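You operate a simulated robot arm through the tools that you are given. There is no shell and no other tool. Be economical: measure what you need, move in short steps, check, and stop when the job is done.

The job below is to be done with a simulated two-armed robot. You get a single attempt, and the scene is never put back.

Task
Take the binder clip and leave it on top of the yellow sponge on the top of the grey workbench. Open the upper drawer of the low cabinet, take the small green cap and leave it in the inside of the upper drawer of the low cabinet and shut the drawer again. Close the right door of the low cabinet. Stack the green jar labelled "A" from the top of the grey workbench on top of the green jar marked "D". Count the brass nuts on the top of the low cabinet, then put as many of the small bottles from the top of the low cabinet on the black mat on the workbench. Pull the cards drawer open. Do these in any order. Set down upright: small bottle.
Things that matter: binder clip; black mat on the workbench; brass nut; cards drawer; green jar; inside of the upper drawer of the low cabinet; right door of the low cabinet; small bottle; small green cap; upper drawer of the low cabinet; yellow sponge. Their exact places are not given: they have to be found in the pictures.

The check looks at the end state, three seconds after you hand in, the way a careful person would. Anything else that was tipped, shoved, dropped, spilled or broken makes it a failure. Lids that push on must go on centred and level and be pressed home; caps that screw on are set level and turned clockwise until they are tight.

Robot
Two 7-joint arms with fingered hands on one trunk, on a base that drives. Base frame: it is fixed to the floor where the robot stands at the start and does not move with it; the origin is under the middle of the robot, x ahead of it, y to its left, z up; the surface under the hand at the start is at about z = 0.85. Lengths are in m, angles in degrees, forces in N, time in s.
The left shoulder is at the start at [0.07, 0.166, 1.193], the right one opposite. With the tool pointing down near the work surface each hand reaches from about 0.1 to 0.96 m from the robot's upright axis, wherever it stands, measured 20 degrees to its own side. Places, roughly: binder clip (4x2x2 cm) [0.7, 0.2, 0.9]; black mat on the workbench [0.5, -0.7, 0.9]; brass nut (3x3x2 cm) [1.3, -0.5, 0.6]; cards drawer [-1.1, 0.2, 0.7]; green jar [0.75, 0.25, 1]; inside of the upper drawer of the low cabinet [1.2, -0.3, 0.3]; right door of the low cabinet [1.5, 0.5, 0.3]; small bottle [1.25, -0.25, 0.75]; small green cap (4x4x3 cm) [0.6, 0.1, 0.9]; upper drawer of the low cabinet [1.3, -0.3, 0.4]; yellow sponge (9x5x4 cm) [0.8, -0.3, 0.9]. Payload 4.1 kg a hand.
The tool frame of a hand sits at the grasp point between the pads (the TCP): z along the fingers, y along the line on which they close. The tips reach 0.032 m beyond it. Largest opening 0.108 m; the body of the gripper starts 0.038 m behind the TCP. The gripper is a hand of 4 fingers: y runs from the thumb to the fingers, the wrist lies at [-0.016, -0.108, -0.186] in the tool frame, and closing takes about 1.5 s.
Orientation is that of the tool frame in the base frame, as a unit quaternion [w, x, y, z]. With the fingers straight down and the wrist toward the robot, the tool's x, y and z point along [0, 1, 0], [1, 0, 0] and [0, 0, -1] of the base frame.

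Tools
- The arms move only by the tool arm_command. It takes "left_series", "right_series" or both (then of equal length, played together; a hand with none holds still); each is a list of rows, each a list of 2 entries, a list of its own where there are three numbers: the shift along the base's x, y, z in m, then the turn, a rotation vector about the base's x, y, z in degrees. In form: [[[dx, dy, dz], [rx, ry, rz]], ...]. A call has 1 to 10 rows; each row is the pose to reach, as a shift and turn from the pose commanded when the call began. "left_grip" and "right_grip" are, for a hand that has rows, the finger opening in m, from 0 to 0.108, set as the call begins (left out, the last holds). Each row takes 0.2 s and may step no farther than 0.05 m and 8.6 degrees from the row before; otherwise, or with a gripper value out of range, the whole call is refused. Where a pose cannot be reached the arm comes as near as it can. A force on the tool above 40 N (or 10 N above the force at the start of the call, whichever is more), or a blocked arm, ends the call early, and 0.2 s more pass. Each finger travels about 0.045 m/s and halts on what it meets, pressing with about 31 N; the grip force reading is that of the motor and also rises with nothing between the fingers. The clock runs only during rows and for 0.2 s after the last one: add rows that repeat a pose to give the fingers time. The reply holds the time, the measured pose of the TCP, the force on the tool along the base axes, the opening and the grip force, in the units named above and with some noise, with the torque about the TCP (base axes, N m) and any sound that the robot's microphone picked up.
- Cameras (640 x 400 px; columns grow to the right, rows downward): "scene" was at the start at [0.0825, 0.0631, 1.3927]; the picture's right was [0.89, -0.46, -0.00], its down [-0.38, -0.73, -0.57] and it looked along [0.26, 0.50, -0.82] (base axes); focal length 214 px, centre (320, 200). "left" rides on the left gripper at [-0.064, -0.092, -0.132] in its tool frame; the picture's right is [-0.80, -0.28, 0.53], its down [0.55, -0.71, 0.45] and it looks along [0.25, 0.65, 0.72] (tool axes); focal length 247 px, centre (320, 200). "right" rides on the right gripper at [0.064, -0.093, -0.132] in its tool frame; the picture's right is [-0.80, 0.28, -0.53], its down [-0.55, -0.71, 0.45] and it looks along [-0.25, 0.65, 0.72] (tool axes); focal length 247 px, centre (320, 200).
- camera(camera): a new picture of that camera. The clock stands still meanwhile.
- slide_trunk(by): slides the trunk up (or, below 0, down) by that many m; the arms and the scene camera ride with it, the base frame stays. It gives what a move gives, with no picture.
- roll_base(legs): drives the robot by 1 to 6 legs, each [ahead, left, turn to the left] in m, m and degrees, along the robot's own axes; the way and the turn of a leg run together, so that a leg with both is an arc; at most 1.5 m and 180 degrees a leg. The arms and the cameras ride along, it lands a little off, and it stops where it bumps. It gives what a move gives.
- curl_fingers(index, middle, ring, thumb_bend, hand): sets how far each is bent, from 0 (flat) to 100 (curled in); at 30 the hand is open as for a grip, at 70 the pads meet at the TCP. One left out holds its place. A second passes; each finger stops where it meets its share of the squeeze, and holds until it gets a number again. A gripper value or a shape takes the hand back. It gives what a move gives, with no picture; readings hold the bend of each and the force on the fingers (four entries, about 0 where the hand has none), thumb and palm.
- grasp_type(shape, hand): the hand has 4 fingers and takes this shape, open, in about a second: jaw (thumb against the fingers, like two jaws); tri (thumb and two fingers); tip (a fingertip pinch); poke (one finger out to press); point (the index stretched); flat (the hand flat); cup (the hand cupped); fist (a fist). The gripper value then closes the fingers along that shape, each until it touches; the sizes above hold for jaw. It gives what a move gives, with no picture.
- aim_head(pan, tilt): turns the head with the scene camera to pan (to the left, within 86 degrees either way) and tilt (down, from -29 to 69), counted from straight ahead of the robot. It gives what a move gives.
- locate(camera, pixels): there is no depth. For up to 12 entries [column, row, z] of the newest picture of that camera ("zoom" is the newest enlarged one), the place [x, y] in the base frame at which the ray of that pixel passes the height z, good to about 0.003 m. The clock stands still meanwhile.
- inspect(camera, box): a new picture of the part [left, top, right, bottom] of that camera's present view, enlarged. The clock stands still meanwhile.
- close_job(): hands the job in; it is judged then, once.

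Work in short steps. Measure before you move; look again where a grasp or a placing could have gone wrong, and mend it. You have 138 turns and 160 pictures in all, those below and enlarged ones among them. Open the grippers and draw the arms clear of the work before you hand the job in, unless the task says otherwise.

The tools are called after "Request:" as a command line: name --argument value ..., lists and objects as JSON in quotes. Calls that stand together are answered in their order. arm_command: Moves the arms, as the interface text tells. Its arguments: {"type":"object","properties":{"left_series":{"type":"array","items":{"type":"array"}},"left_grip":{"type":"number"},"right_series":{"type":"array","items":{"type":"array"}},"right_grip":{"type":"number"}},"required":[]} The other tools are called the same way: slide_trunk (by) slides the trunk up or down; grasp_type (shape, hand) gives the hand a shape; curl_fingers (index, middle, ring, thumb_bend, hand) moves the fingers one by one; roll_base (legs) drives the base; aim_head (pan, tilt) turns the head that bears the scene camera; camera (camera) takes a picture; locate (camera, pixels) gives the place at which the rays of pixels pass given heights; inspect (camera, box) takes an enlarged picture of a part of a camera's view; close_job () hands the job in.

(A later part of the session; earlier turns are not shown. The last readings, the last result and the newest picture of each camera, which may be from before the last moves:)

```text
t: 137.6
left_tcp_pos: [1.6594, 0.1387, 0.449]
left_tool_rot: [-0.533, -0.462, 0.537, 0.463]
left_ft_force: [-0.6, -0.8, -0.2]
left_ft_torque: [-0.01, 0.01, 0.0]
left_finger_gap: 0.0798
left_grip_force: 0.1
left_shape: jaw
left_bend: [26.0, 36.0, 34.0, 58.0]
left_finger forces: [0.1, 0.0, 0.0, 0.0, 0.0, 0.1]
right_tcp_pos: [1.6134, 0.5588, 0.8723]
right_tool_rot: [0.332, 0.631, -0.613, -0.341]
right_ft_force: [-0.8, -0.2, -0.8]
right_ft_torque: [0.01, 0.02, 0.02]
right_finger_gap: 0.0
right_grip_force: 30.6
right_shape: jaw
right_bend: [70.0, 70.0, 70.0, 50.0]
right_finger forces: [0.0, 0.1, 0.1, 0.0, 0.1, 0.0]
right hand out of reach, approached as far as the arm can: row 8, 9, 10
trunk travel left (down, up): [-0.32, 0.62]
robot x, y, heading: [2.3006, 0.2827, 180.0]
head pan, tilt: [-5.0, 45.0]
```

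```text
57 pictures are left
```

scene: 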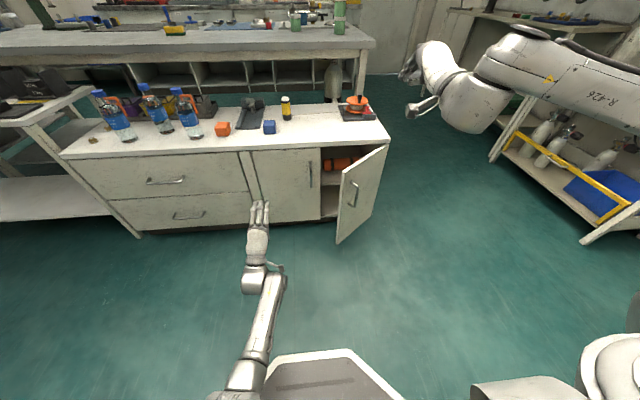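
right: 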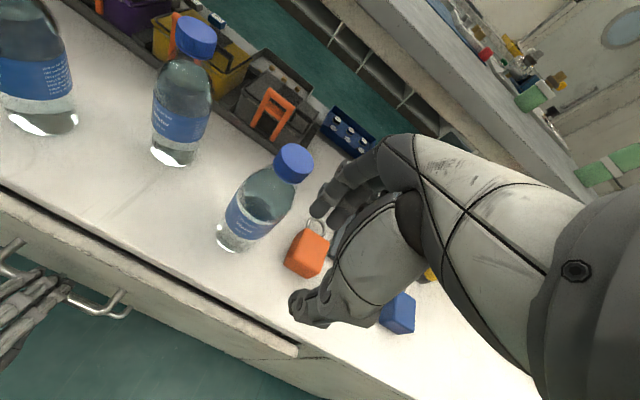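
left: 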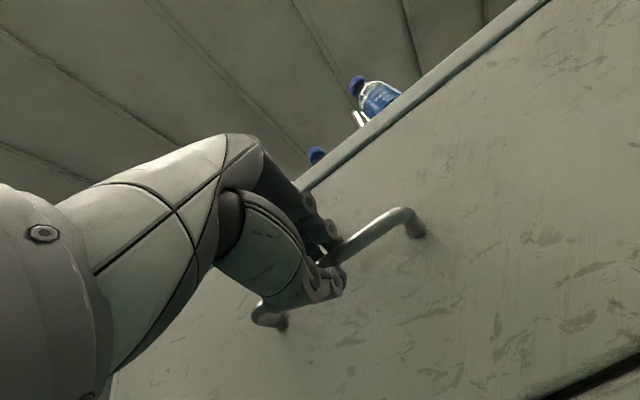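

The hand points forward-down. I lower it in front of the door's outer face to z≈0.52, y≈0.50.

Request:
arm_command --right_series '[[[0, -0.01, -0.04], [0, 0, 0]], [[0, -0.02, -0.08], [0, 0, 0]], [[0, -0.03, -0.12], [0, 0, 0]], [[0, -0.04, -0.16], [0, 0, 0]], [[0, -0.05, -0.2], [0, 0, 0]], [[0, -0.055, -0.24], [0, 0, 0]], [[0, -0.055, -0.28], [0, 0, 0]], [[0, -0.055, -0.305], [0, 0, 0]], [[0, -0.055, -0.305], [0, 0, 0]]]'

Request:
camera --camera "scene"

```text
t: 139.6
left_tcp_pos: [1.6604, 0.1393, 0.4489]
left_tool_rot: [-0.532, -0.462, 0.537, 0.463]
left_ft_force: [-0.1, -0.6, 0.1]
left_ft_torque: [0.04, -0.01, 0.0]
left_finger_gap: 0.0801
left_grip_force: 0.0
left_shape: jaw
left_bend: [26.0, 36.0, 34.0, 58.0]
left_finger forces: [0.0, 0.0, 0.0, 0.0, 0.0, 0.1]
right_tcp_pos: [1.6135, 0.5516, 0.5792]
right_tool_rot: [0.342, 0.642, -0.603, -0.327]
right_ft_force: [-0.2, 0.9, -0.4]
right_ft_torque: [0.02, 0.01, -0.01]
right_finger_gap: 0.0
right_grip_force: 31.3
right_shape: jaw
right_bend: [70.0, 70.0, 70.0, 50.0]
right_finger forces: [0.1, 0.0, 0.1, 0.1, 0.1, 0.1]
right hand out of reach, approached as far as the arm can: row 3, 4, 5, 6, 7, 8, 9
trunk travel left (down, up): [-0.32, 0.62]
robot x, y, heading: [2.3018, 0.2813, 179.9]
head pan, tilt: [-5.0, 45.0]
```

```text
56 pictures are left
```

scene: 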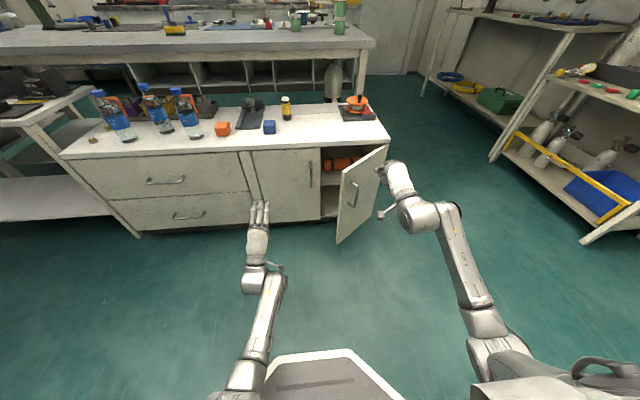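

I ease the commanded pitch by 25° so the position (1.60,0.50,0.52) can be reached.

Request:
arm_command --right_series '[[[0, 0, 0], [0, -8, 0]], [[0, 0, 0], [0, -16, 0]], [[0, 0, 0], [0, -24, 0]], [[0, 0, 0], [0, -30, 0]], [[0, 0, 0], [0, -30, 0]]]'

Request:
inspect --camera "scene" --box '[300, 120, 460, 250]'

```text
t: 140.8
left_tcp_pos: [1.6599, 0.139, 0.4497]
left_tool_rot: [-0.532, -0.463, 0.537, 0.463]
left_ft_force: [-0.3, 0.1, -0.6]
left_ft_torque: [0.01, 0.05, 0.01]
left_finger_gap: 0.08
left_grip_force: 0.2
left_shape: jaw
left_bend: [26.0, 36.0, 34.0, 58.0]
left_finger forces: [0.1, 0.1, 0.0, 0.0, 0.1, 0.0]
right_tcp_pos: [1.6158, 0.5516, 0.5787]
right_tool_rot: [0.161, 0.698, -0.678, -0.166]
right_ft_force: [-0.1, 1.0, 0.4]
right_ft_torque: [0.0, 0.02, -0.01]
right_finger_gap: 0.0
right_grip_force: 30.8
right_shape: jaw
right_bend: [70.0, 70.0, 70.0, 50.0]
right_finger forces: [0.1, 0.0, 0.0, 0.0, 0.0, 0.0]
right hand out of reach, approached as far as the arm can: row 1
trunk travel left (down, up): [-0.32, 0.62]
robot x, y, heading: [2.3005, 0.2797, 179.9]
head pan, tilt: [-5.0, 45.0]
```

```text
3.08 times, centred on (380, 185) of scene
```

zoom: 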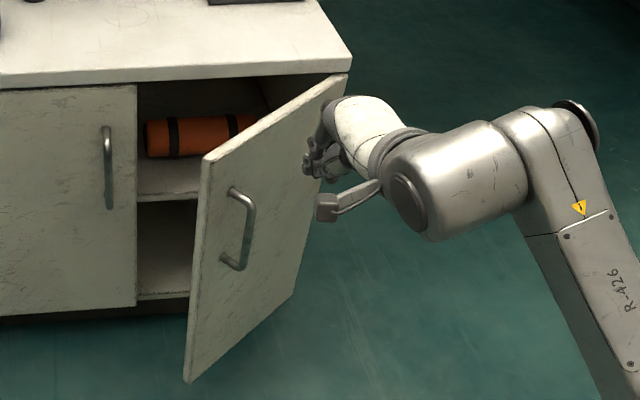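

Now pitched 27°. I move to y≈0.50, z≈0.52 while pitching forward 22° again.

Request:
arm_command --right_series '[[[0, -0.015, -0.02], [0, 6, 0]], [[0, -0.03, -0.04], [0, 12, 0]], [[-0.005, -0.045, -0.055], [0, 18, 0]], [[-0.01, -0.055, -0.06], [0, 22, 0]], [[-0.01, -0.055, -0.06], [0, 22, 0]]]'

Request:
inspect --camera "scene" --box '[300, 120, 460, 250]'

```text
t: 142.0
left_tcp_pos: [1.6605, 0.1393, 0.4502]
left_tool_rot: [-0.533, -0.462, 0.537, 0.463]
left_ft_force: [0.2, 0.0, -0.8]
left_ft_torque: [-0.03, 0.0, 0.0]
left_finger_gap: 0.08
left_grip_force: 0.1
left_shape: jaw
left_bend: [26.0, 36.0, 34.0, 58.0]
left_finger forces: [0.1, 0.0, 0.0, 0.0, 0.1, 0.0]
right_tcp_pos: [1.6004, 0.5427, 0.5271]
right_tool_rot: [0.301, 0.665, -0.623, -0.281]
right_ft_force: [-0.3, -0.3, -0.6]
right_ft_torque: [-0.02, 0.0, 0.02]
right_finger_gap: 0.0
right_grip_force: 30.5
right_shape: jaw
right_bend: [70.0, 70.0, 70.0, 50.0]
right_finger forces: [0.1, 0.1, 0.0, 0.1, 0.0, 0.1]
right hand out of reach, approached as far as the arm can: row 1, 2, 3, 4, 5
trunk travel left (down, up): [-0.32, 0.62]
robot x, y, heading: [2.3008, 0.2795, 179.9]
head pan, tilt: [-5.0, 45.0]
```

```text
3.08 times, centred on (380, 185) of scene
```

zoom: 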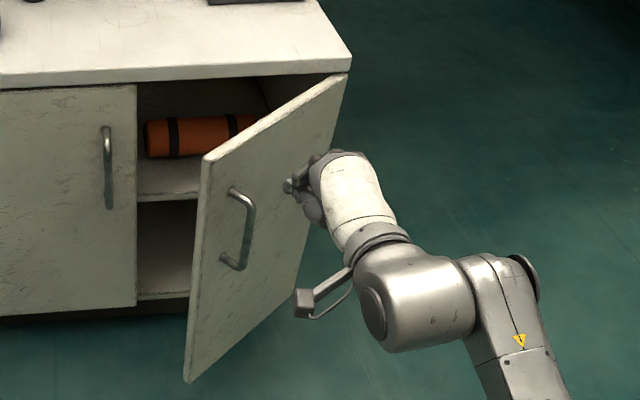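

Pitch is good but y stops at 0.543; I strafe the base 0.06 m left, then push by driving forward 0.13 m.

Request:
roll_base --legs '[[0, 0.06, 0], [0.13, 0, 0]]'

Request:
camera --camera "scene"

```text
t: 143.9
left_tcp_pos: [1.5256, 0.0791, 0.4493]
left_tool_rot: [-0.533, -0.462, 0.537, 0.463]
left_ft_force: [-0.7, -0.1, 0.0]
left_ft_torque: [-0.07, 0.05, 0.01]
left_finger_gap: 0.0799
left_grip_force: 0.1
left_shape: jaw
left_bend: [26.0, 36.0, 34.0, 58.0]
left_finger forces: [0.1, 0.0, 0.0, 0.0, 0.0, 0.0]
right_tcp_pos: [1.4656, 0.4818, 0.5268]
right_tool_rot: [0.3, 0.664, -0.624, -0.281]
right_ft_force: [0.4, 0.0, 0.1]
right_ft_torque: [0.0, -0.02, 0.01]
right_finger_gap: 0.0002
right_grip_force: 30.6
right_shape: jaw
right_bend: [70.0, 70.0, 70.0, 50.0]
right_finger forces: [0.0, 0.1, 0.0, 0.0, 0.1, 0.1]
trunk travel left (down, up): [-0.32, 0.62]
robot x, y, heading: [2.1674, 0.2253, 179.8]
head pan, tilt: [-5.0, 45.0]
```

```text
53 pictures are left
```

scene: 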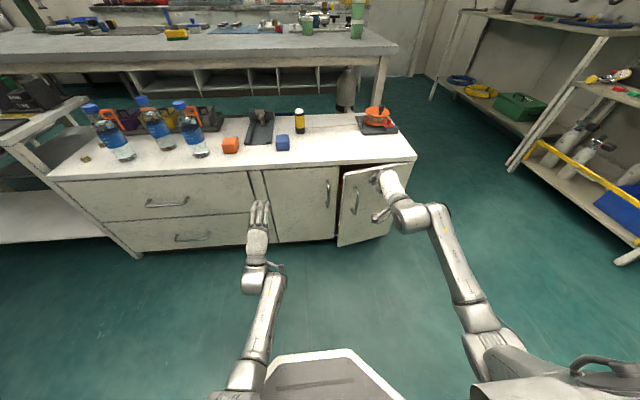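

The door is swinging shut. I drive 5 cm more.

Request:
roll_base --legs '[[0.045, 0, 0]]'

Request:
inspect --camera "scene" --box '[240, 120, 440, 270]'

```text
t: 144.8
left_tcp_pos: [1.4797, 0.0781, 0.4486]
left_tool_rot: [-0.532, -0.462, 0.537, 0.464]
left_ft_force: [-0.3, 0.1, 0.1]
left_ft_torque: [-0.02, 0.02, -0.02]
left_finger_gap: 0.0798
left_grip_force: 0.0
left_shape: jaw
left_bend: [26.0, 36.0, 34.0, 58.0]
left_finger forces: [0.0, 0.0, 0.1, 0.1, 0.0, 0.1]
right_tcp_pos: [1.4224, 0.4831, 0.5272]
right_tool_rot: [0.3, 0.664, -0.624, -0.283]
right_ft_force: [4.0, -0.4, 0.4]
right_ft_torque: [-0.05, -0.01, 0.05]
right_finger_gap: 0.0002
right_grip_force: 30.9
right_shape: jaw
right_bend: [70.0, 70.0, 70.0, 50.0]
right_finger forces: [0.0, 0.1, 0.1, 0.0, 0.1, 0.0]
trunk travel left (down, up): [-0.32, 0.62]
robot x, y, heading: [2.1196, 0.2235, 179.7]
head pan, tilt: [-5.0, 45.0]
```

```text
2.67 times, centred on (340, 195) of scene
```

zoom: 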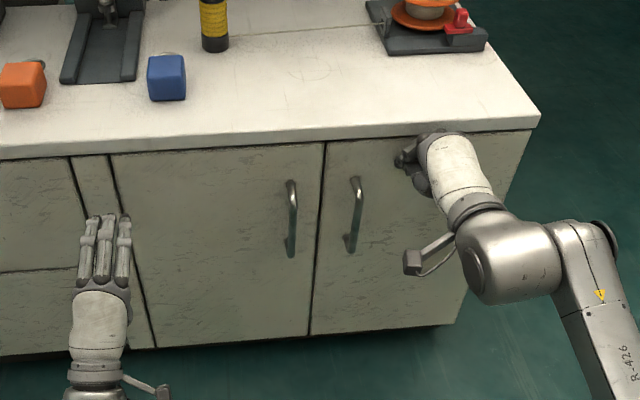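

It looks flush, contact 4 N. I press a few millimetres more to make sure, then withdraw both hands.

Request:
arm_command --right_series '[[[-0.004, 0, 0], [0, 0, 0]], [[-0.008, 0, 0], [0, 0, 0]], [[-0.008, 0, 0], [0, 0, 0]]]'

Request:
roll_base --legs '[[-0.2, 0, 0]]'

Request:
inspect --camera "scene" --box '[240, 120, 440, 270]'

```text
t: 145.4
left_tcp_pos: [1.4817, 0.0806, 0.4519]
left_tool_rot: [-0.532, -0.459, 0.538, 0.465]
left_ft_force: [0.1, -0.5, 0.3]
left_ft_torque: [0.03, -0.02, -0.02]
left_finger_gap: 0.0798
left_grip_force: 0.0
left_shape: jaw
left_bend: [26.0, 36.0, 34.0, 58.0]
left_finger forces: [0.0, 0.0, 0.0, 0.0, 0.0, 0.0]
right_tcp_pos: [1.4182, 0.483, 0.5299]
right_tool_rot: [0.302, 0.664, -0.624, -0.281]
right_ft_force: [27.3, -0.2, 6.9]
right_ft_torque: [-0.05, -0.29, 0.24]
right_finger_gap: 0.0004
right_grip_force: 31.2
right_shape: jaw
right_bend: [70.0, 70.0, 70.0, 49.0]
right_finger forces: [0.0, 0.1, 0.0, 0.0, 0.0, 0.0]
trunk travel left (down, up): [-0.32, 0.62]
robot x, y, heading: [2.1209, 0.2241, 179.8]
head pan, tilt: [-5.0, 45.0]
stopped in row 2 (right hand): the force on the tool passed its limit at 44 N (the readings are from after the stop); the commanded pose is now the measured one
```

```text
t: 147.0
left_tcp_pos: [1.6856, 0.0779, 0.4498]
left_tool_rot: [-0.531, -0.46, 0.539, 0.464]
left_ft_force: [0.8, -0.1, -0.8]
left_ft_torque: [0.01, 0.02, -0.05]
left_finger_gap: 0.0795
left_grip_force: 0.0
left_shape: jaw
left_bend: [26.0, 36.0, 34.0, 58.0]
left_finger forces: [0.0, 0.1, 0.0, 0.0, 0.1, 0.0]
right_tcp_pos: [1.6203, 0.4816, 0.5271]
right_tool_rot: [0.301, 0.664, -0.624, -0.281]
right_ft_force: [0.4, -0.2, -0.5]
right_ft_torque: [0.03, 0.01, 0.02]
right_finger_gap: 0.0
right_grip_force: 31.3
right_shape: jaw
right_bend: [70.0, 70.0, 70.0, 50.0]
right_finger forces: [0.1, 0.0, 0.0, 0.0, 0.0, 0.1]
trunk travel left (down, up): [-0.32, 0.62]
robot x, y, heading: [2.3269, 0.2217, 179.6]
head pan, tilt: [-5.0, 45.0]
```

```text
2.67 times, centred on (340, 195) of scene
```

zoom: 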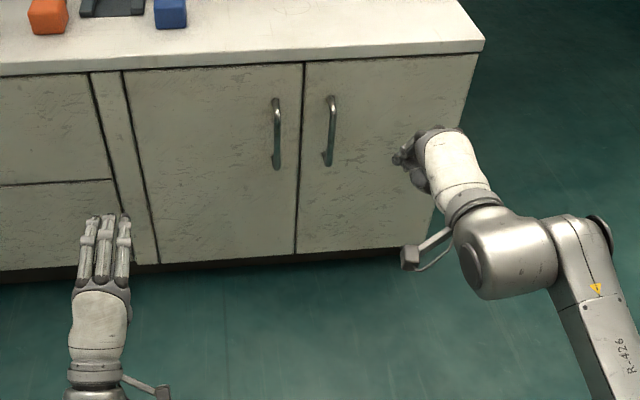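

The right door is shut. Now I raise the trunk 0.3 m and turn both hands to point down for the bottles.

Request:
slide_trunk --by 0.33

Request:
arm_command --left_series '[[[0, 0, 0.01], [0, -8.5, 0]], [[0, 0, 0.02], [0, -17, 0]], [[0, 0, 0.03], [0, -25.5, 0]], [[0, 0, 0.04], [0, -34, 0]], [[0, 0, 0.05], [0, -42.5, 0]], [[0, 0, 0.06], [0, -51, 0]], [[0, 0, 0.07], [0, -59.5, 0]], [[0, 0, 0.08], [0, -68, 0]], [[0, 0, 0.09], [0, -76.5, 0]], [[0, 0, 0.1], [0, -85, 0]]]' --right_series '[[[0, 0, 0], [0, -8, 0]], [[0, 0, 0], [0, -16, 0]], [[0, 0, 0], [0, -24, 0]], [[0, 0, 0], [0, -32, 0]], [[0, 0, 0.01], [0, -40, 0]], [[0, 0, 0.02], [0, -48.5, 0]], [[0, 0, 0.03], [0, -48.5, 0]], [[0, 0, 0.04], [0, -48.5, 0]], [[0, 0, 0.05], [0, -48.5, 0]], [[0, 0, 0.05], [0, -48.5, 0]]]' --left_grip 0.108 --right_grip 0.108

Request:
camera --camera "scene"

```text
t: 150.3
left_tcp_pos: [1.6853, 0.078, 0.779]
left_tool_rot: [-0.532, -0.461, 0.538, 0.464]
left_ft_force: [0.0, 0.3, 0.0]
left_ft_torque: [0.03, 0.0, -0.02]
left_finger_gap: 0.0796
left_grip_force: 0.0
left_shape: jaw
left_bend: [26.0, 36.0, 34.0, 58.0]
left_finger forces: [0.1, 0.1, 0.0, 0.0, 0.0, 0.0]
right_tcp_pos: [1.6198, 0.482, 0.8583]
right_tool_rot: [0.302, 0.665, -0.624, -0.28]
right_ft_force: [-0.6, 0.0, -0.1]
right_ft_torque: [0.02, 0.01, -0.02]
right_finger_gap: 0.0001
right_grip_force: 30.7
right_shape: jaw
right_bend: [70.0, 70.0, 70.0, 50.0]
right_finger forces: [0.0, 0.1, 0.0, 0.0, 0.0, 0.1]
trunk travel left (down, up): [-0.65, 0.29]
robot x, y, heading: [2.3276, 0.221, 179.6]
head pan, tilt: [-5.0, 45.0]
```

```text
t: 152.5
left_tcp_pos: [1.6862, 0.0786, 0.8771]
left_tool_rot: [-0.026, -0.653, 0.756, 0.03]
left_ft_force: [0.6, 0.4, -0.1]
left_ft_torque: [-0.01, 0.02, -0.02]
left_finger_gap: 0.1076
left_grip_force: 0.1
left_shape: jaw
left_bend: [30.0, 30.0, 30.0, 30.0]
left_finger forces: [0.0, 0.0, 0.0, 0.0, 0.0, 0.1]
right_tcp_pos: [1.6207, 0.4836, 0.9075]
right_tool_rot: [0.019, 0.721, -0.692, 0.018]
right_ft_force: [-0.1, 0.3, -0.1]
right_ft_torque: [0.01, -0.02, 0.0]
right_finger_gap: 0.1082
right_grip_force: 0.2
right_shape: jaw
right_bend: [30.0, 30.0, 30.0, 30.0]
right_finger forces: [0.0, 0.0, 0.1, 0.0, 0.0, 0.0]
trunk travel left (down, up): [-0.65, 0.29]
robot x, y, heading: [2.3246, 0.2185, 179.5]
head pan, tilt: [-5.0, 45.0]
```

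```text
50 pictures are left
```

scene: 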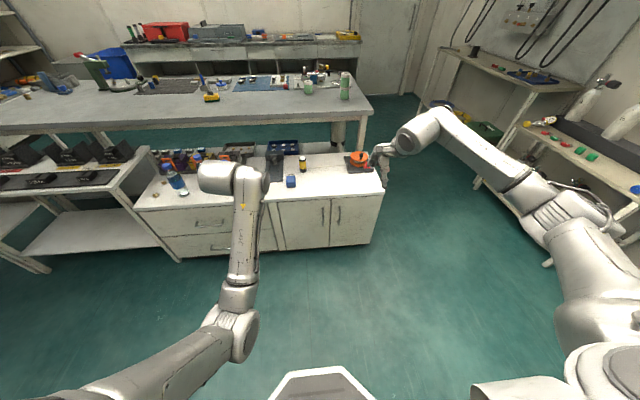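

I drive 0.5 m to my left and 0.2 m ahead, putting the left hand near the left bottle and the right hand near the right bottle.

Request:
roll_base --legs '[[0, 0.5, 0.4], [0.17, 0, 0]]'

Request:
arm_command --left_series '[[[0, 0, 0], [0, 0, 4]], [[0, 0, 0], [0, 0, 8.4]], [[0, 0, 0], [0, 0, 8.4]]]'

Request:
camera --camera "left"

Request:
camera --camera "right"

```text
t: 156.5
left_tcp_pos: [1.5139, -0.4233, 0.8777]
left_tool_rot: [-0.028, -0.651, 0.758, 0.031]
left_ft_force: [-0.7, 0.0, -0.7]
left_ft_torque: [0.02, 0.01, 0.0]
left_finger_gap: 0.1081
left_grip_force: 0.1
left_shape: jaw
left_bend: [30.0, 30.0, 30.0, 30.0]
left_finger forces: [0.0, 0.0, 0.1, 0.1, 0.0, 0.0]
right_tcp_pos: [1.4526, -0.0209, 0.9086]
right_tool_rot: [0.018, 0.719, -0.694, 0.018]
right_ft_force: [0.6, 0.2, -0.1]
right_ft_torque: [-0.01, -0.01, 0.01]
right_finger_gap: 0.1078
right_grip_force: 0.0
right_shape: jaw
right_bend: [30.0, 30.0, 30.0, 30.0]
right_finger forces: [0.0, 0.0, 0.1, 0.1, 0.1, 0.0]
trunk travel left (down, up): [-0.65, 0.29]
robot x, y, heading: [2.1533, -0.282, 179.4]
head pan, tilt: [-5.0, 45.0]
```

```text
t: 157.3
left_tcp_pos: [1.5158, -0.4251, 0.8779]
left_tool_rot: [-0.03, -0.705, 0.708, 0.029]
left_ft_force: [0.5, 0.6, -0.4]
left_ft_torque: [0.04, -0.03, 0.0]
left_finger_gap: 0.1076
left_grip_force: 0.0
left_shape: jaw
left_bend: [30.0, 30.0, 30.0, 30.0]
left_finger forces: [0.0, 0.0, 0.1, 0.0, 0.0, 0.0]
right_tcp_pos: [1.4532, -0.0204, 0.9087]
right_tool_rot: [0.018, 0.719, -0.694, 0.018]
right_ft_force: [-0.5, -0.2, 0.4]
right_ft_torque: [0.03, 0.03, 0.03]
right_finger_gap: 0.1081
right_grip_force: 0.0
right_shape: jaw
right_bend: [30.0, 30.0, 30.0, 30.0]
right_finger forces: [0.0, 0.0, 0.0, 0.0, 0.0, 0.1]
trunk travel left (down, up): [-0.65, 0.29]
robot x, y, heading: [2.155, -0.2841, 178.9]
head pan, tilt: [-5.0, 45.0]
```

```text
49 pictures are left
```

left: 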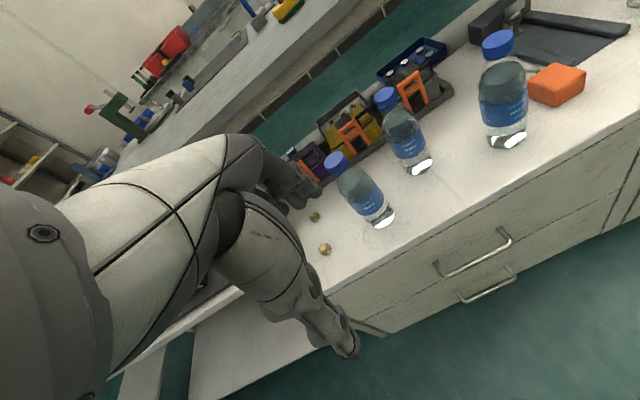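

```text
48 pictures are left
```

right: 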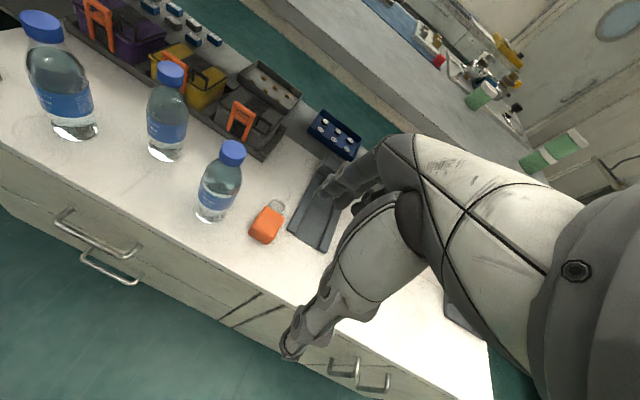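

I locate the bases and caps of bottles B1 (left view) and B3 (right view).

Request:
locate --camera "left" --pixels '[[380, 221, 0.575], [336, 160, 0.75], [336, 160, 0.77], [510, 136, 0.575], [498, 40, 0.76], [420, 166, 0.575]]'

Request:
locate --camera "right" --pixels '[[211, 213, 0.575], [232, 149, 0.75], [232, 149, 0.77], [80, 130, 0.575], [41, 20, 0.76], [165, 152, 0.575], [266, 225, 0.61]]'

```text
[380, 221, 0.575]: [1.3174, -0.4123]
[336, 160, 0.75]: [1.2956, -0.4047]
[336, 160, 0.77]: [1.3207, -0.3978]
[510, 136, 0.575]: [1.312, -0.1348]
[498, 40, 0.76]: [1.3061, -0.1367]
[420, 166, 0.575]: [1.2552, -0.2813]
```

```text
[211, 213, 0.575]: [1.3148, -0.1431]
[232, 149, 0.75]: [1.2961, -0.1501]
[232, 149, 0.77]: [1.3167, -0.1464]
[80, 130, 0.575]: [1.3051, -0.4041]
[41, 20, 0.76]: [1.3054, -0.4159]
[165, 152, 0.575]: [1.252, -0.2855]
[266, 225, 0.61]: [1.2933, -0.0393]
```

B1 ≈(1.315,−0.405), B3 ≈(1.315,−0.143), cap tops ≈0.768. I bring both hands above the caps and straighten their tilt.

Request:
arm_command --left_series '[[[-0.03, 0.003, 0], [0, -2, 0]], [[-0.06, 0.006, 0], [0, -4.8, 0]], [[-0.09, 0.01, 0], [0, -4.8, 0]], [[-0.12, 0.013, 0], [0, -4.8, 0]], [[-0.15, 0.016, 0], [0, -4.8, 0]], [[-0.18, 0.019, 0], [0, -4.8, 0]], [[-0.2, 0.02, 0], [0, -4.8, 0]], [[-0.2, 0.02, -0.02], [0, -4.8, 0]], [[-0.2, 0.02, -0.02], [0, -4.8, 0]]]' --right_series '[[[-0.02, -0.02, 0], [1, 0, 0]], [[-0.04, -0.04, 0], [2.9, 0, 0]], [[-0.06, -0.06, 0], [2.9, 0, 0]], [[-0.08, -0.08, 0], [2.9, 0, 0]], [[-0.1, -0.1, 0], [2.9, 0, 0]], [[-0.12, -0.122, 0], [2.9, 0, 0]], [[-0.138, -0.122, -0.02], [2.9, 0, 0]], [[-0.138, -0.122, -0.05], [2.9, 0, 0]], [[-0.138, -0.122, -0.05], [2.9, 0, 0]]]'

Request:
camera --camera "left"

Request:
camera --camera "right"

```text
t: 159.3
left_tcp_pos: [1.3139, -0.4035, 0.8591]
left_tool_rot: [-0.001, -0.705, 0.709, -0.001]
left_ft_force: [1.2, -0.1, 0.0]
left_ft_torque: [-0.02, 0.0, -0.02]
left_finger_gap: 0.1077
left_grip_force: 0.1
left_shape: jaw
left_bend: [30.0, 30.0, 30.0, 30.0]
left_finger forces: [0.0, 0.0, 0.0, 0.1, 0.0, 0.0]
right_tcp_pos: [1.3136, -0.1408, 0.8567]
right_tool_rot: [0.001, 0.719, -0.695, 0.001]
right_ft_force: [0.0, -1.0, 0.4]
right_ft_torque: [0.01, 0.0, -0.01]
right_finger_gap: 0.1079
right_grip_force: 0.0
right_shape: jaw
right_bend: [30.0, 30.0, 30.0, 30.0]
right_finger forces: [0.0, 0.0, 0.1, 0.0, 0.0, 0.0]
trunk travel left (down, up): [-0.65, 0.29]
robot x, y, heading: [2.1563, -0.2852, 179.4]
head pan, tilt: [-5.0, 45.0]
```

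```text
47 pictures are left
```

left: 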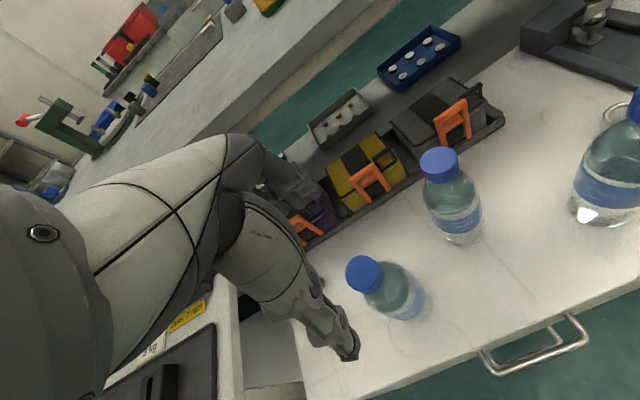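

```text
46 pictures are left
```

right: 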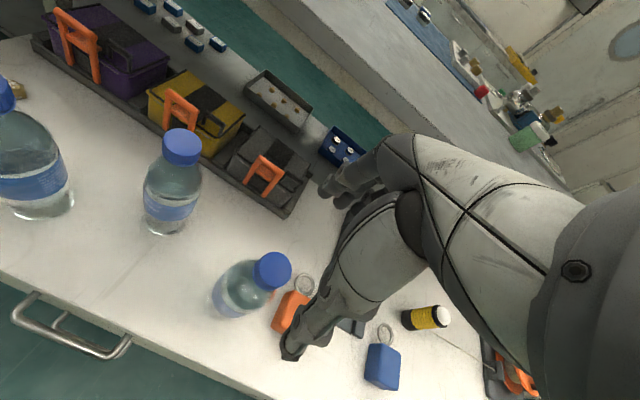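

Left aligned (cap at (364,272) vs expected (362,272)); right needs −4 mm in y. I lower both over the caps.

Request:
arm_command --left_series '[[[0, 0, -0.03], [0, 0, 0]], [[0, 0, -0.06], [0, 0, 0]], [[0, 0, -0.09], [0, 0, 0]], [[0, 0, -0.117], [0, 0, 0]], [[0, 0, -0.117], [0, 0, 0]]]' --right_series '[[[0.001, -0.004, -0.03], [0, 0, 0]], [[0.001, -0.004, -0.06], [0, 0, 0]], [[0.001, -0.004, -0.09], [0, 0, 0]], [[0.001, -0.004, -0.115], [0, 0, 0]], [[0.001, -0.004, -0.115], [0, 0, 0]]]'

Request:
inspect --camera "left" --box '[220, 150, 420, 350]'

Request:
inspect --camera "right" --box '[220, 150, 420, 350]'

```text
t: 160.5
left_tcp_pos: [1.3158, -0.4031, 0.7412]
left_tool_rot: [-0.001, -0.706, 0.709, -0.001]
left_ft_force: [0.3, 0.1, -0.6]
left_ft_torque: [-0.02, -0.02, 0.03]
left_finger_gap: 0.1076
left_grip_force: 0.0
left_shape: jaw
left_bend: [30.0, 30.0, 30.0, 30.0]
left_finger forces: [0.0, 0.0, 0.0, 0.0, 0.0, 0.0]
right_tcp_pos: [1.3159, -0.1454, 0.7439]
right_tool_rot: [0.001, 0.719, -0.695, 0.0]
right_ft_force: [0.1, -0.6, 0.1]
right_ft_torque: [0.0, 0.01, -0.01]
right_finger_gap: 0.1078
right_grip_force: 0.2
right_shape: jaw
right_bend: [30.0, 30.0, 30.0, 30.0]
right_finger forces: [0.0, 0.2, 0.0, 0.0, 0.1, 0.0]
trunk travel left (down, up): [-0.65, 0.29]
robot x, y, heading: [2.1565, -0.2828, 179.4]
head pan, tilt: [-5.0, 45.0]
```

```text
2.00 times, centred on (320, 250) of left
```

zoom: 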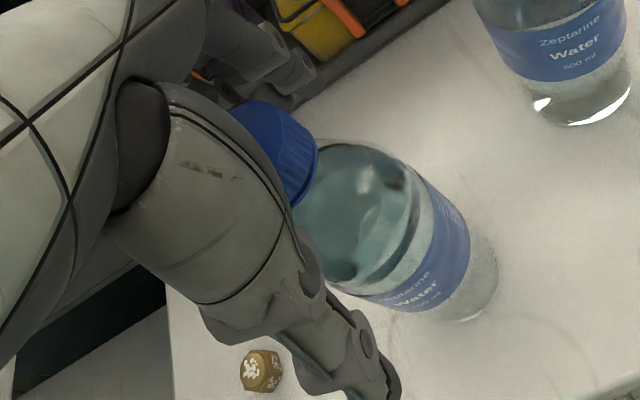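

```text
2.00 times, centred on (320, 250) of right
```

zoom: 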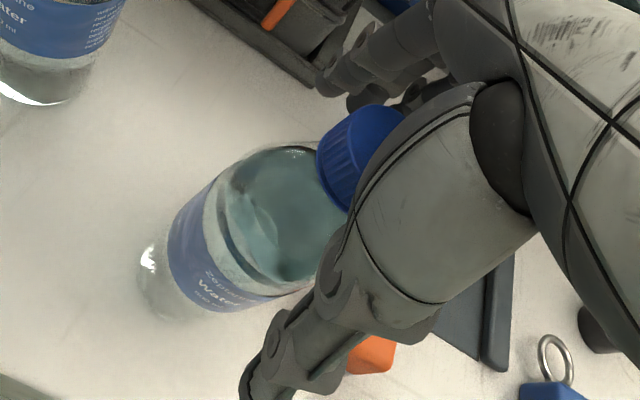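

Both caps lie between the fingers. I raise 1.1 cm so the pads meet the caps, and close both.

Request:
arm_command --left_series '[[[0, 0, 0.011], [0, 0, 0]], [[0, 0, 0.011], [0, 0, 0]], [[0, 0, 0.011], [0, 0, 0]], [[0, 0, 0.011], [0, 0, 0]], [[0, 0, 0.011], [0, 0, 0]], [[0, 0, 0.011], [0, 0, 0]], [[0, 0, 0.011], [0, 0, 0]], [[0, 0, 0.011], [0, 0, 0]], [[0, 0, 0.011], [0, 0, 0]]]' --right_series '[[[0, 0, 0.011], [0, 0, 0]], [[0, 0, 0.011], [0, 0, 0]], [[0, 0, 0.011], [0, 0, 0]], [[0, 0, 0.011], [0, 0, 0]], [[0, 0, 0.011], [0, 0, 0]], [[0, 0, 0.011], [0, 0, 0]], [[0, 0, 0.011], [0, 0, 0]], [[0, 0, 0.011], [0, 0, 0]], [[0, 0, 0.011], [0, 0, 0]]]' --left_grip 0.0 --right_grip 0.0

Request:
inspect --camera "left" --box '[220, 150, 420, 350]'

Request:
inspect --camera "right" --box '[220, 150, 420, 350]'

```text
t: 162.5
left_tcp_pos: [1.3161, -0.4051, 0.7519]
left_tool_rot: [-0.001, -0.705, 0.709, 0.0]
left_ft_force: [-0.2, -1.5, 1.5]
left_ft_torque: [-0.08, 0.0, 0.0]
left_finger_gap: 0.044
left_grip_force: 30.6
left_shape: jaw
left_bend: [74.0, 48.0, 52.0, 74.0]
left_finger forces: [14.9, 9.0, 0.0, 0.1, 24.9, 0.0]
right_tcp_pos: [1.3158, -0.145, 0.7547]
right_tool_rot: [0.0, 0.72, -0.694, 0.0]
right_ft_force: [-0.4, 0.3, 2.3]
right_ft_torque: [0.05, -0.02, 0.04]
right_finger_gap: 0.0418
right_grip_force: 30.8
right_shape: jaw
right_bend: [74.0, 48.0, 53.0, 74.0]
right_finger forces: [14.2, 9.4, 0.1, 0.0, 24.7, 0.0]
trunk travel left (down, up): [-0.65, 0.29]
robot x, y, heading: [2.1559, -0.2844, 179.4]
head pan, tilt: [-5.0, 45.0]
```

```text
2.00 times, centred on (320, 250) of left
```

zoom: 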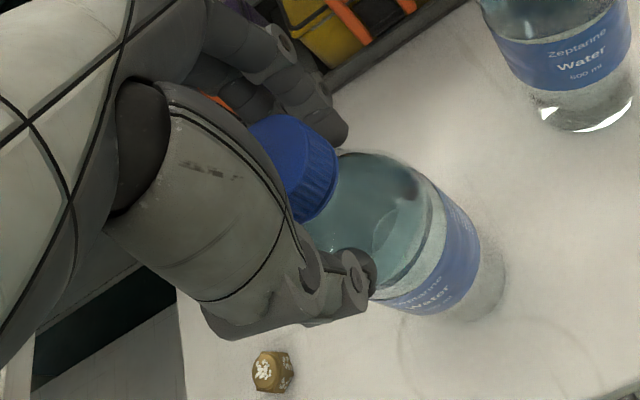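

```text
2.00 times, centred on (320, 250) of right
```

zoom: 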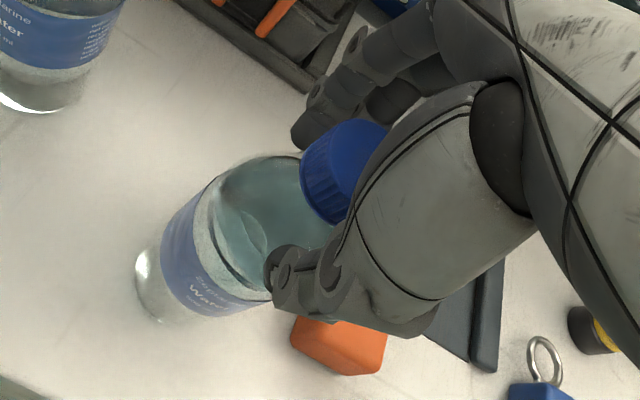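

The tips hold the shoulders just below the caps (gaps 0.044/0.042). I test-lift 2 cm.

Request:
arm_command --left_series '[[[0, 0, 0.005], [0, 0, 0]], [[0, 0, 0.01], [0, 0, 0]], [[0, 0, 0.015], [0, 0, 0]], [[0, 0, 0.02], [0, 0, 0]], [[0, 0, 0.02], [0, 0, 0]]]' --right_series '[[[0, 0, 0.005], [0, 0, 0]], [[0, 0, 0.01], [0, 0, 0]], [[0, 0, 0.015], [0, 0, 0]], [[0, 0, 0.02], [0, 0, 0]], [[0, 0, 0.02], [0, 0, 0]]]'

Request:
camera --camera "left"

Request:
camera --camera "right"

```text
t: 163.7
left_tcp_pos: [1.3152, -0.4049, 0.7702]
left_tool_rot: [0.0, -0.705, 0.709, -0.001]
left_ft_force: [-0.2, -0.6, -4.4]
left_ft_torque: [0.01, -0.03, -0.03]
left_finger_gap: 0.0438
left_grip_force: 31.2
left_shape: jaw
left_bend: [74.0, 48.0, 52.0, 74.0]
left_finger forces: [14.5, 8.4, 0.1, 0.0, 23.8, 0.1]
right_tcp_pos: [1.3128, -0.1452, 0.7745]
right_tool_rot: [-0.001, 0.72, -0.694, 0.0]
right_ft_force: [0.4, 0.6, -4.1]
right_ft_torque: [0.01, 0.0, 0.02]
right_finger_gap: 0.0413
right_grip_force: 31.1
right_shape: jaw
right_bend: [74.0, 48.0, 53.0, 74.0]
right_finger forces: [13.3, 8.8, 0.0, 0.0, 23.7, 0.1]
trunk travel left (down, up): [-0.65, 0.29]
robot x, y, heading: [2.1551, -0.2841, 179.4]
head pan, tilt: [-5.0, 45.0]
```

```text
41 pictures are left
```

left: 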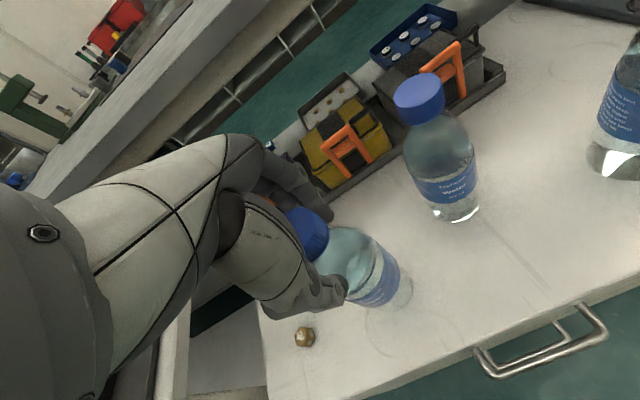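

```text
40 pictures are left
```

right: 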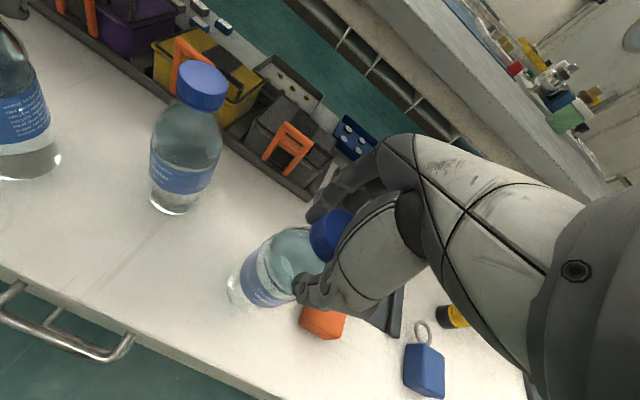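

Both bottles are up (about 4.3 N each). I raise the trunk 0.28 m.

Request:
slide_trunk --by 0.28

Request:
arm_command --left_series '[[[0.02, -0.005, 0.015], [0, 0, 0]], [[0.04, -0.01, 0.03], [0, 0, 0]], [[0.06, -0.015, 0.045], [0, 0, 0]], [[0.08, -0.02, 0.06], [0, 0, 0]], [[0.1, -0.025, 0.075], [0, 0, 0]], [[0.12, -0.03, 0.09], [0, 0, 0]], [[0.14, -0.035, 0.105], [0, 0, 0]], [[0.16, -0.04, 0.12], [0, 0, 0]], [[0.18, -0.05, 0.13], [0, 0, 0]], [[0.18, -0.05, 0.13], [0, 0, 0]]]' --right_series '[[[0.02, 0.005, 0.015], [0, 0, 0]], [[0.04, 0.01, 0.03], [0, 0, 0]], [[0.06, 0.015, 0.045], [0, 0, 0]], [[0.08, 0.02, 0.06], [0, 0, 0]], [[0.1, 0.025, 0.075], [0, 0, 0]], [[0.12, 0.03, 0.09], [0, 0, 0]], [[0.14, 0.035, 0.105], [0, 0, 0]], [[0.16, 0.04, 0.12], [0, 0, 0]], [[0.18, 0.05, 0.13], [0, 0, 0]], [[0.18, 0.05, 0.13], [0, 0, 0]]]'

Request:
camera --camera "scene"

```text
t: 166.5
left_tcp_pos: [1.314, -0.4043, 1.0505]
left_tool_rot: [0.0, -0.706, 0.709, -0.001]
left_ft_force: [0.4, -0.5, -5.0]
left_ft_torque: [0.02, 0.01, -0.03]
left_finger_gap: 0.0436
left_grip_force: 31.2
left_shape: jaw
left_bend: [74.0, 48.0, 52.0, 74.0]
left_finger forces: [14.3, 8.5, 0.0, 0.0, 23.8, 0.1]
right_tcp_pos: [1.3144, -0.1442, 1.053]
right_tool_rot: [-0.001, 0.719, -0.695, 0.001]
right_ft_force: [0.3, -0.1, -3.6]
right_ft_torque: [-0.02, 0.03, 0.01]
right_finger_gap: 0.0414
right_grip_force: 31.1
right_shape: jaw
right_bend: [74.0, 48.0, 53.0, 74.0]
right_finger forces: [13.4, 8.7, 0.0, 0.1, 23.5, 0.1]
trunk travel left (down, up): [-0.93, 0.01]
robot x, y, heading: [2.1572, -0.2839, 179.4]
head pan, tilt: [-5.0, 45.0]
```

```text
t: 168.7
left_tcp_pos: [1.4941, -0.4559, 1.1799]
left_tool_rot: [0.001, -0.705, 0.709, -0.002]
left_ft_force: [0.1, -0.8, -4.1]
left_ft_torque: [0.0, 0.0, 0.0]
left_finger_gap: 0.0432
left_grip_force: 31.8
left_shape: jaw
left_bend: [74.0, 48.0, 52.0, 74.0]
left_finger forces: [13.9, 8.9, 0.1, 0.1, 23.6, 0.1]
right_tcp_pos: [1.4926, -0.096, 1.1851]
right_tool_rot: [0.0, 0.719, -0.695, 0.001]
right_ft_force: [0.8, 0.4, -3.1]
right_ft_torque: [0.01, 0.01, 0.03]
right_finger_gap: 0.041
right_grip_force: 31.3
right_shape: jaw
right_bend: [74.0, 49.0, 53.0, 74.0]
right_finger forces: [13.2, 9.1, 0.0, 0.0, 23.5, 0.1]
trunk travel left (down, up): [-0.93, 0.01]
robot x, y, heading: [2.1567, -0.2828, 179.1]
head pan, tilt: [-5.0, 45.0]
```

```text
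39 pictures are left
```

scene: 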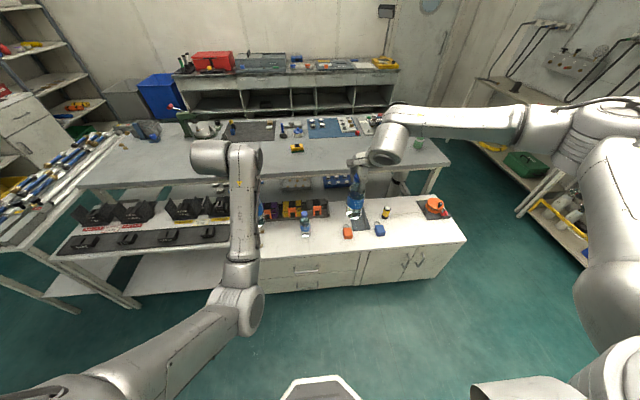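

Both bottles are held upright. I drive back along the known route: right 0.62, turn left to face −y, back 1.0, right 0.65.

Request:
roll_base --legs '[[0, -0.62, 0.9], [0, 0, 90], [-0.98, 0, 0], [0, -0.62, 0]]'

Request:
camera --camera "scene"

```text
t: 183.7
left_tcp_pos: [1.7544, 0.6673, 1.1806]
left_tool_rot: [-0.001, 1.0, 0.004, 0.001]
left_ft_force: [-0.2, -0.4, -3.9]
left_ft_torque: [0.03, -0.02, 0.0]
left_finger_gap: 0.0429
left_grip_force: 31.2
left_shape: jaw
left_bend: [74.0, 48.0, 52.0, 74.0]
left_finger forces: [14.0, 8.7, 0.0, 0.0, 22.9, 0.0]
right_tcp_pos: [1.3947, 0.662, 1.1848]
right_tool_rot: [0.0, 1.0, 0.023, 0.0]
right_ft_force: [0.5, 0.4, -3.7]
right_ft_torque: [0.02, 0.02, 0.03]
right_finger_gap: 0.0403
right_grip_force: 31.6
right_shape: jaw
right_bend: [74.0, 49.0, 53.0, 74.0]
right_finger forces: [13.5, 8.7, 0.1, 0.0, 22.8, 0.1]
trunk travel left (down, up): [-0.93, 0.01]
robot x, y, heading: [1.5749, 1.3274, -89.9]
head pan, tilt: [-5.0, 45.0]
```

```text
38 pictures are left
```

scene: 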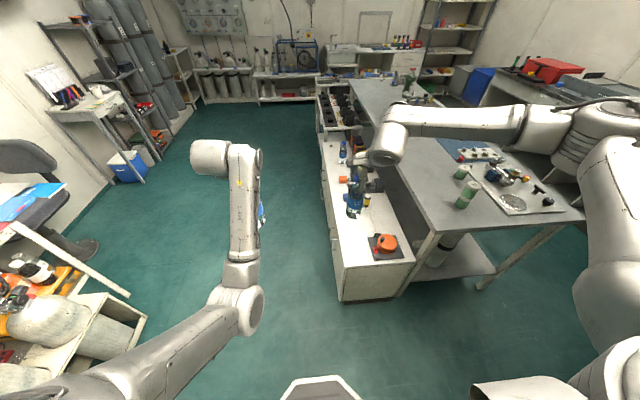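

Clear. I turn left to face +x, back out past the bench end.

Request:
roll_base --legs '[[0, 0, 90], [-1.2, -0.03, 0], [-0.65, 0, 0]]'

Request:
camera --camera "scene"

```text
t: 197.1
left_tcp_pos: [0.3438, 1.4299, 1.1799]
left_tool_rot: [-0.002, 0.682, 0.731, 0.001]
left_ft_force: [0.9, 0.2, -4.1]
left_ft_torque: [-0.01, 0.0, 0.01]
left_finger_gap: 0.0422
left_grip_force: 30.7
left_shape: jaw
left_bend: [74.0, 48.0, 52.0, 74.0]
left_finger forces: [14.1, 8.8, 0.0, 0.0, 22.4, 0.1]
right_tcp_pos: [0.3713, 1.0699, 1.185]
right_tool_rot: [-0.001, 0.667, 0.745, 0.0]
right_ft_force: [0.7, 0.3, -3.9]
right_ft_torque: [0.01, 0.03, 0.01]
right_finger_gap: 0.04
right_grip_force: 30.7
right_shape: jaw
right_bend: [74.0, 49.0, 53.0, 74.0]
right_finger forces: [13.6, 8.6, 0.1, 0.0, 22.3, 0.0]
trunk travel left (down, up): [-0.93, 0.01]
robot x, y, heading: [-0.3031, 1.2149, 3.3]
head pan, tilt: [-5.0, 45.0]
```

```text
37 pictures are left
```

scene: 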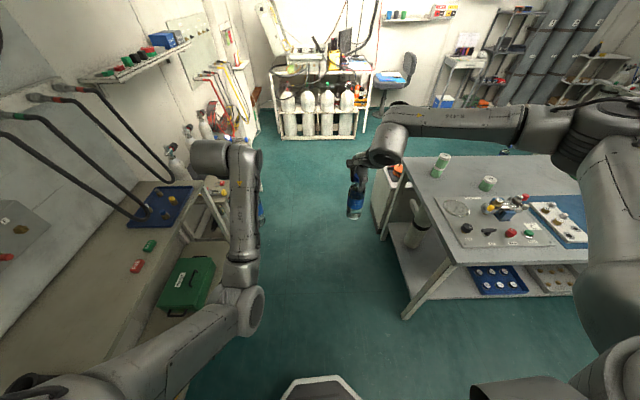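

Bottles are still held. I strafe right along the bench front to the mat.

Request:
roll_base --legs '[[0, -1.3, -3.3], [0, -0.5, 0]]'

Request:
camera --camera "scene"

```text
t: 206.3
left_tcp_pos: [0.4259, -0.4102, 1.1807]
left_tool_rot: [-0.001, 0.691, 0.723, 0.0]
left_ft_force: [0.1, 0.2, -2.4]
left_ft_torque: [-0.03, 0.0, 0.01]
left_finger_gap: 0.0422
left_grip_force: 30.6
left_shape: jaw
left_bend: [74.0, 48.0, 52.0, 74.0]
left_finger forces: [14.1, 8.7, 0.0, 0.0, 22.6, 0.0]
right_tcp_pos: [0.4446, -0.7691, 1.186]
right_tool_rot: [0.001, 0.677, 0.736, -0.001]
right_ft_force: [0.4, 0.6, -3.9]
right_ft_torque: [0.01, 0.0, 0.0]
right_finger_gap: 0.04
right_grip_force: 31.6
right_shape: jaw
right_bend: [74.0, 49.0, 53.0, 74.0]
right_finger forces: [13.5, 8.7, 0.0, 0.0, 22.4, 0.0]
trunk travel left (down, up): [-0.93, 0.01]
robot x, y, heading: [-0.2256, -0.6079, 2.0]
head pan, tilt: [-5.0, 45.0]
```

```text
36 pictures are left
```

scene: 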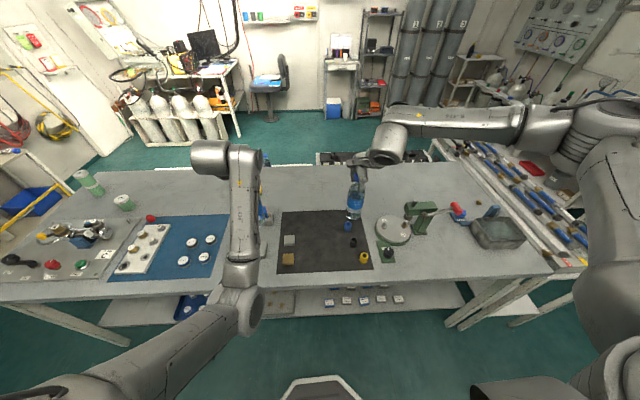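

The mat's middle looks free. I zoom in and locate its corners and items.

Request:
inspect --camera "scene" --box '[260, 190, 400, 290]'

Request:
locate --camera "scene" --pixels '[[282, 211, 0.853], [278, 273, 0.853], [373, 269, 0.853], [290, 240, 0.86], [288, 258, 0.86], [347, 230, 0.853], [352, 244, 0.853], [364, 259, 0.853], [320, 240, 0.853], [305, 240, 0.853], [330, 250, 0.853]]'

```text
4.00 times, centred on (330, 240) of scene
```

zoom: 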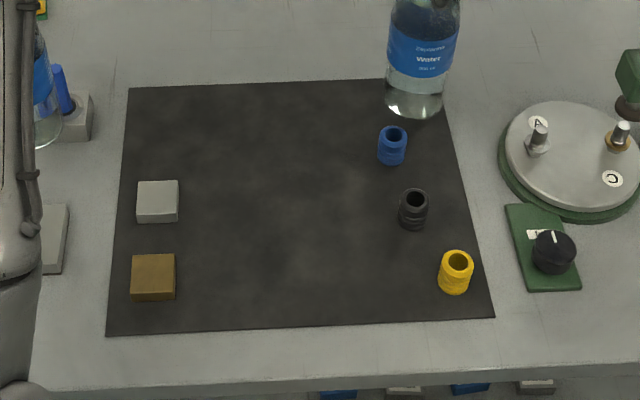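

```text
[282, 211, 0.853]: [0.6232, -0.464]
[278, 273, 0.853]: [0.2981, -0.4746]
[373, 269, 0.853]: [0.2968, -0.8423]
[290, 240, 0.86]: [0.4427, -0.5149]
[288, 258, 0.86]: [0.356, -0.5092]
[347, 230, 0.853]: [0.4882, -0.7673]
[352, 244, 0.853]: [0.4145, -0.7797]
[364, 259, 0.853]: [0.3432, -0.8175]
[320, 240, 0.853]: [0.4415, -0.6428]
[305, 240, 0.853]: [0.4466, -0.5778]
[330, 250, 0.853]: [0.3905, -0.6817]
```

Free middle area. I place the left bottle at (0.50,−0.585): move over and lower to just above.

Request:
arm_command --left_series '[[[0.02, -0.04, 0], [0, 0, 0]], [[0.04, -0.08, 0], [0, 0, 0]], [[0.055, -0.12, 0], [0, 0, 0]], [[0.07, -0.155, 0], [0, 0, 0]], [[0.074, -0.175, -0.03], [0, 0, 0]], [[0.074, -0.175, -0.07], [0, 0, 0]], [[0.074, -0.175, -0.11], [0, 0, 0]], [[0.074, -0.175, -0.135], [0, 0, 0]], [[0.074, -0.175, -0.135], [0, 0, 0]]]'

Request:
camera --camera "left"

Request:
inspect --camera "scene" --box '[250, 160, 410, 290]'

```text
t: 208.5
left_tcp_pos: [0.5208, -0.5403, 1.0529]
left_tool_rot: [-0.011, 0.676, 0.736, 0.028]
left_ft_force: [-0.6, -0.3, -3.8]
left_ft_torque: [-0.04, 0.0, 0.03]
left_finger_gap: 0.0417
left_grip_force: 30.7
left_shape: jaw
left_bend: [74.0, 48.0, 52.0, 74.0]
left_finger forces: [13.6, 9.0, 0.0, 0.0, 22.7, 0.0]
right_tcp_pos: [0.4445, -0.7703, 1.1847]
right_tool_rot: [-0.001, 0.676, 0.737, -0.001]
right_ft_force: [0.3, -0.4, -3.3]
right_ft_torque: [-0.01, -0.01, -0.01]
right_finger_gap: 0.0399
right_grip_force: 31.0
right_shape: jaw
right_bend: [74.0, 49.0, 53.0, 74.0]
right_finger forces: [13.5, 8.7, 0.0, 0.1, 22.3, 0.0]
trunk travel left (down, up): [-0.93, 0.01]
robot x, y, heading: [-0.2248, -0.6142, 1.7]
head pan, tilt: [-5.0, 45.0]
stopped in row 9 (left hand): the arm was blocked; the commanded pose is now the measured one
```

```text
34 pictures are left
```

left: 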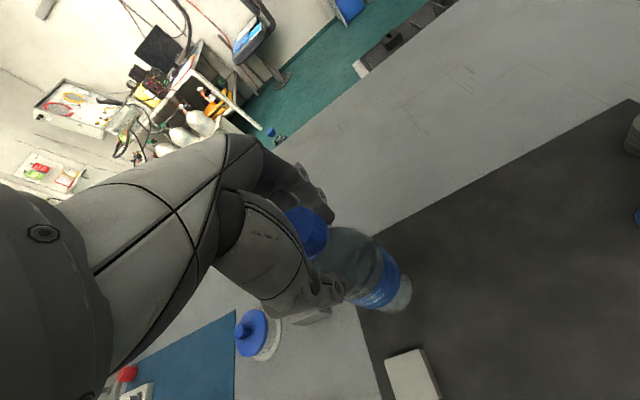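

```text
3.08 times, centred on (330, 225) of scene
```

zoom: 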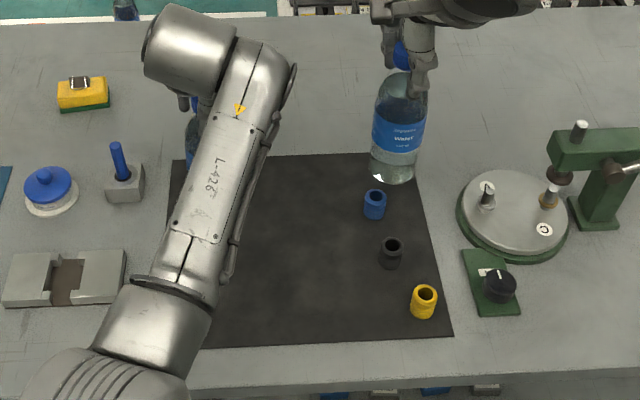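

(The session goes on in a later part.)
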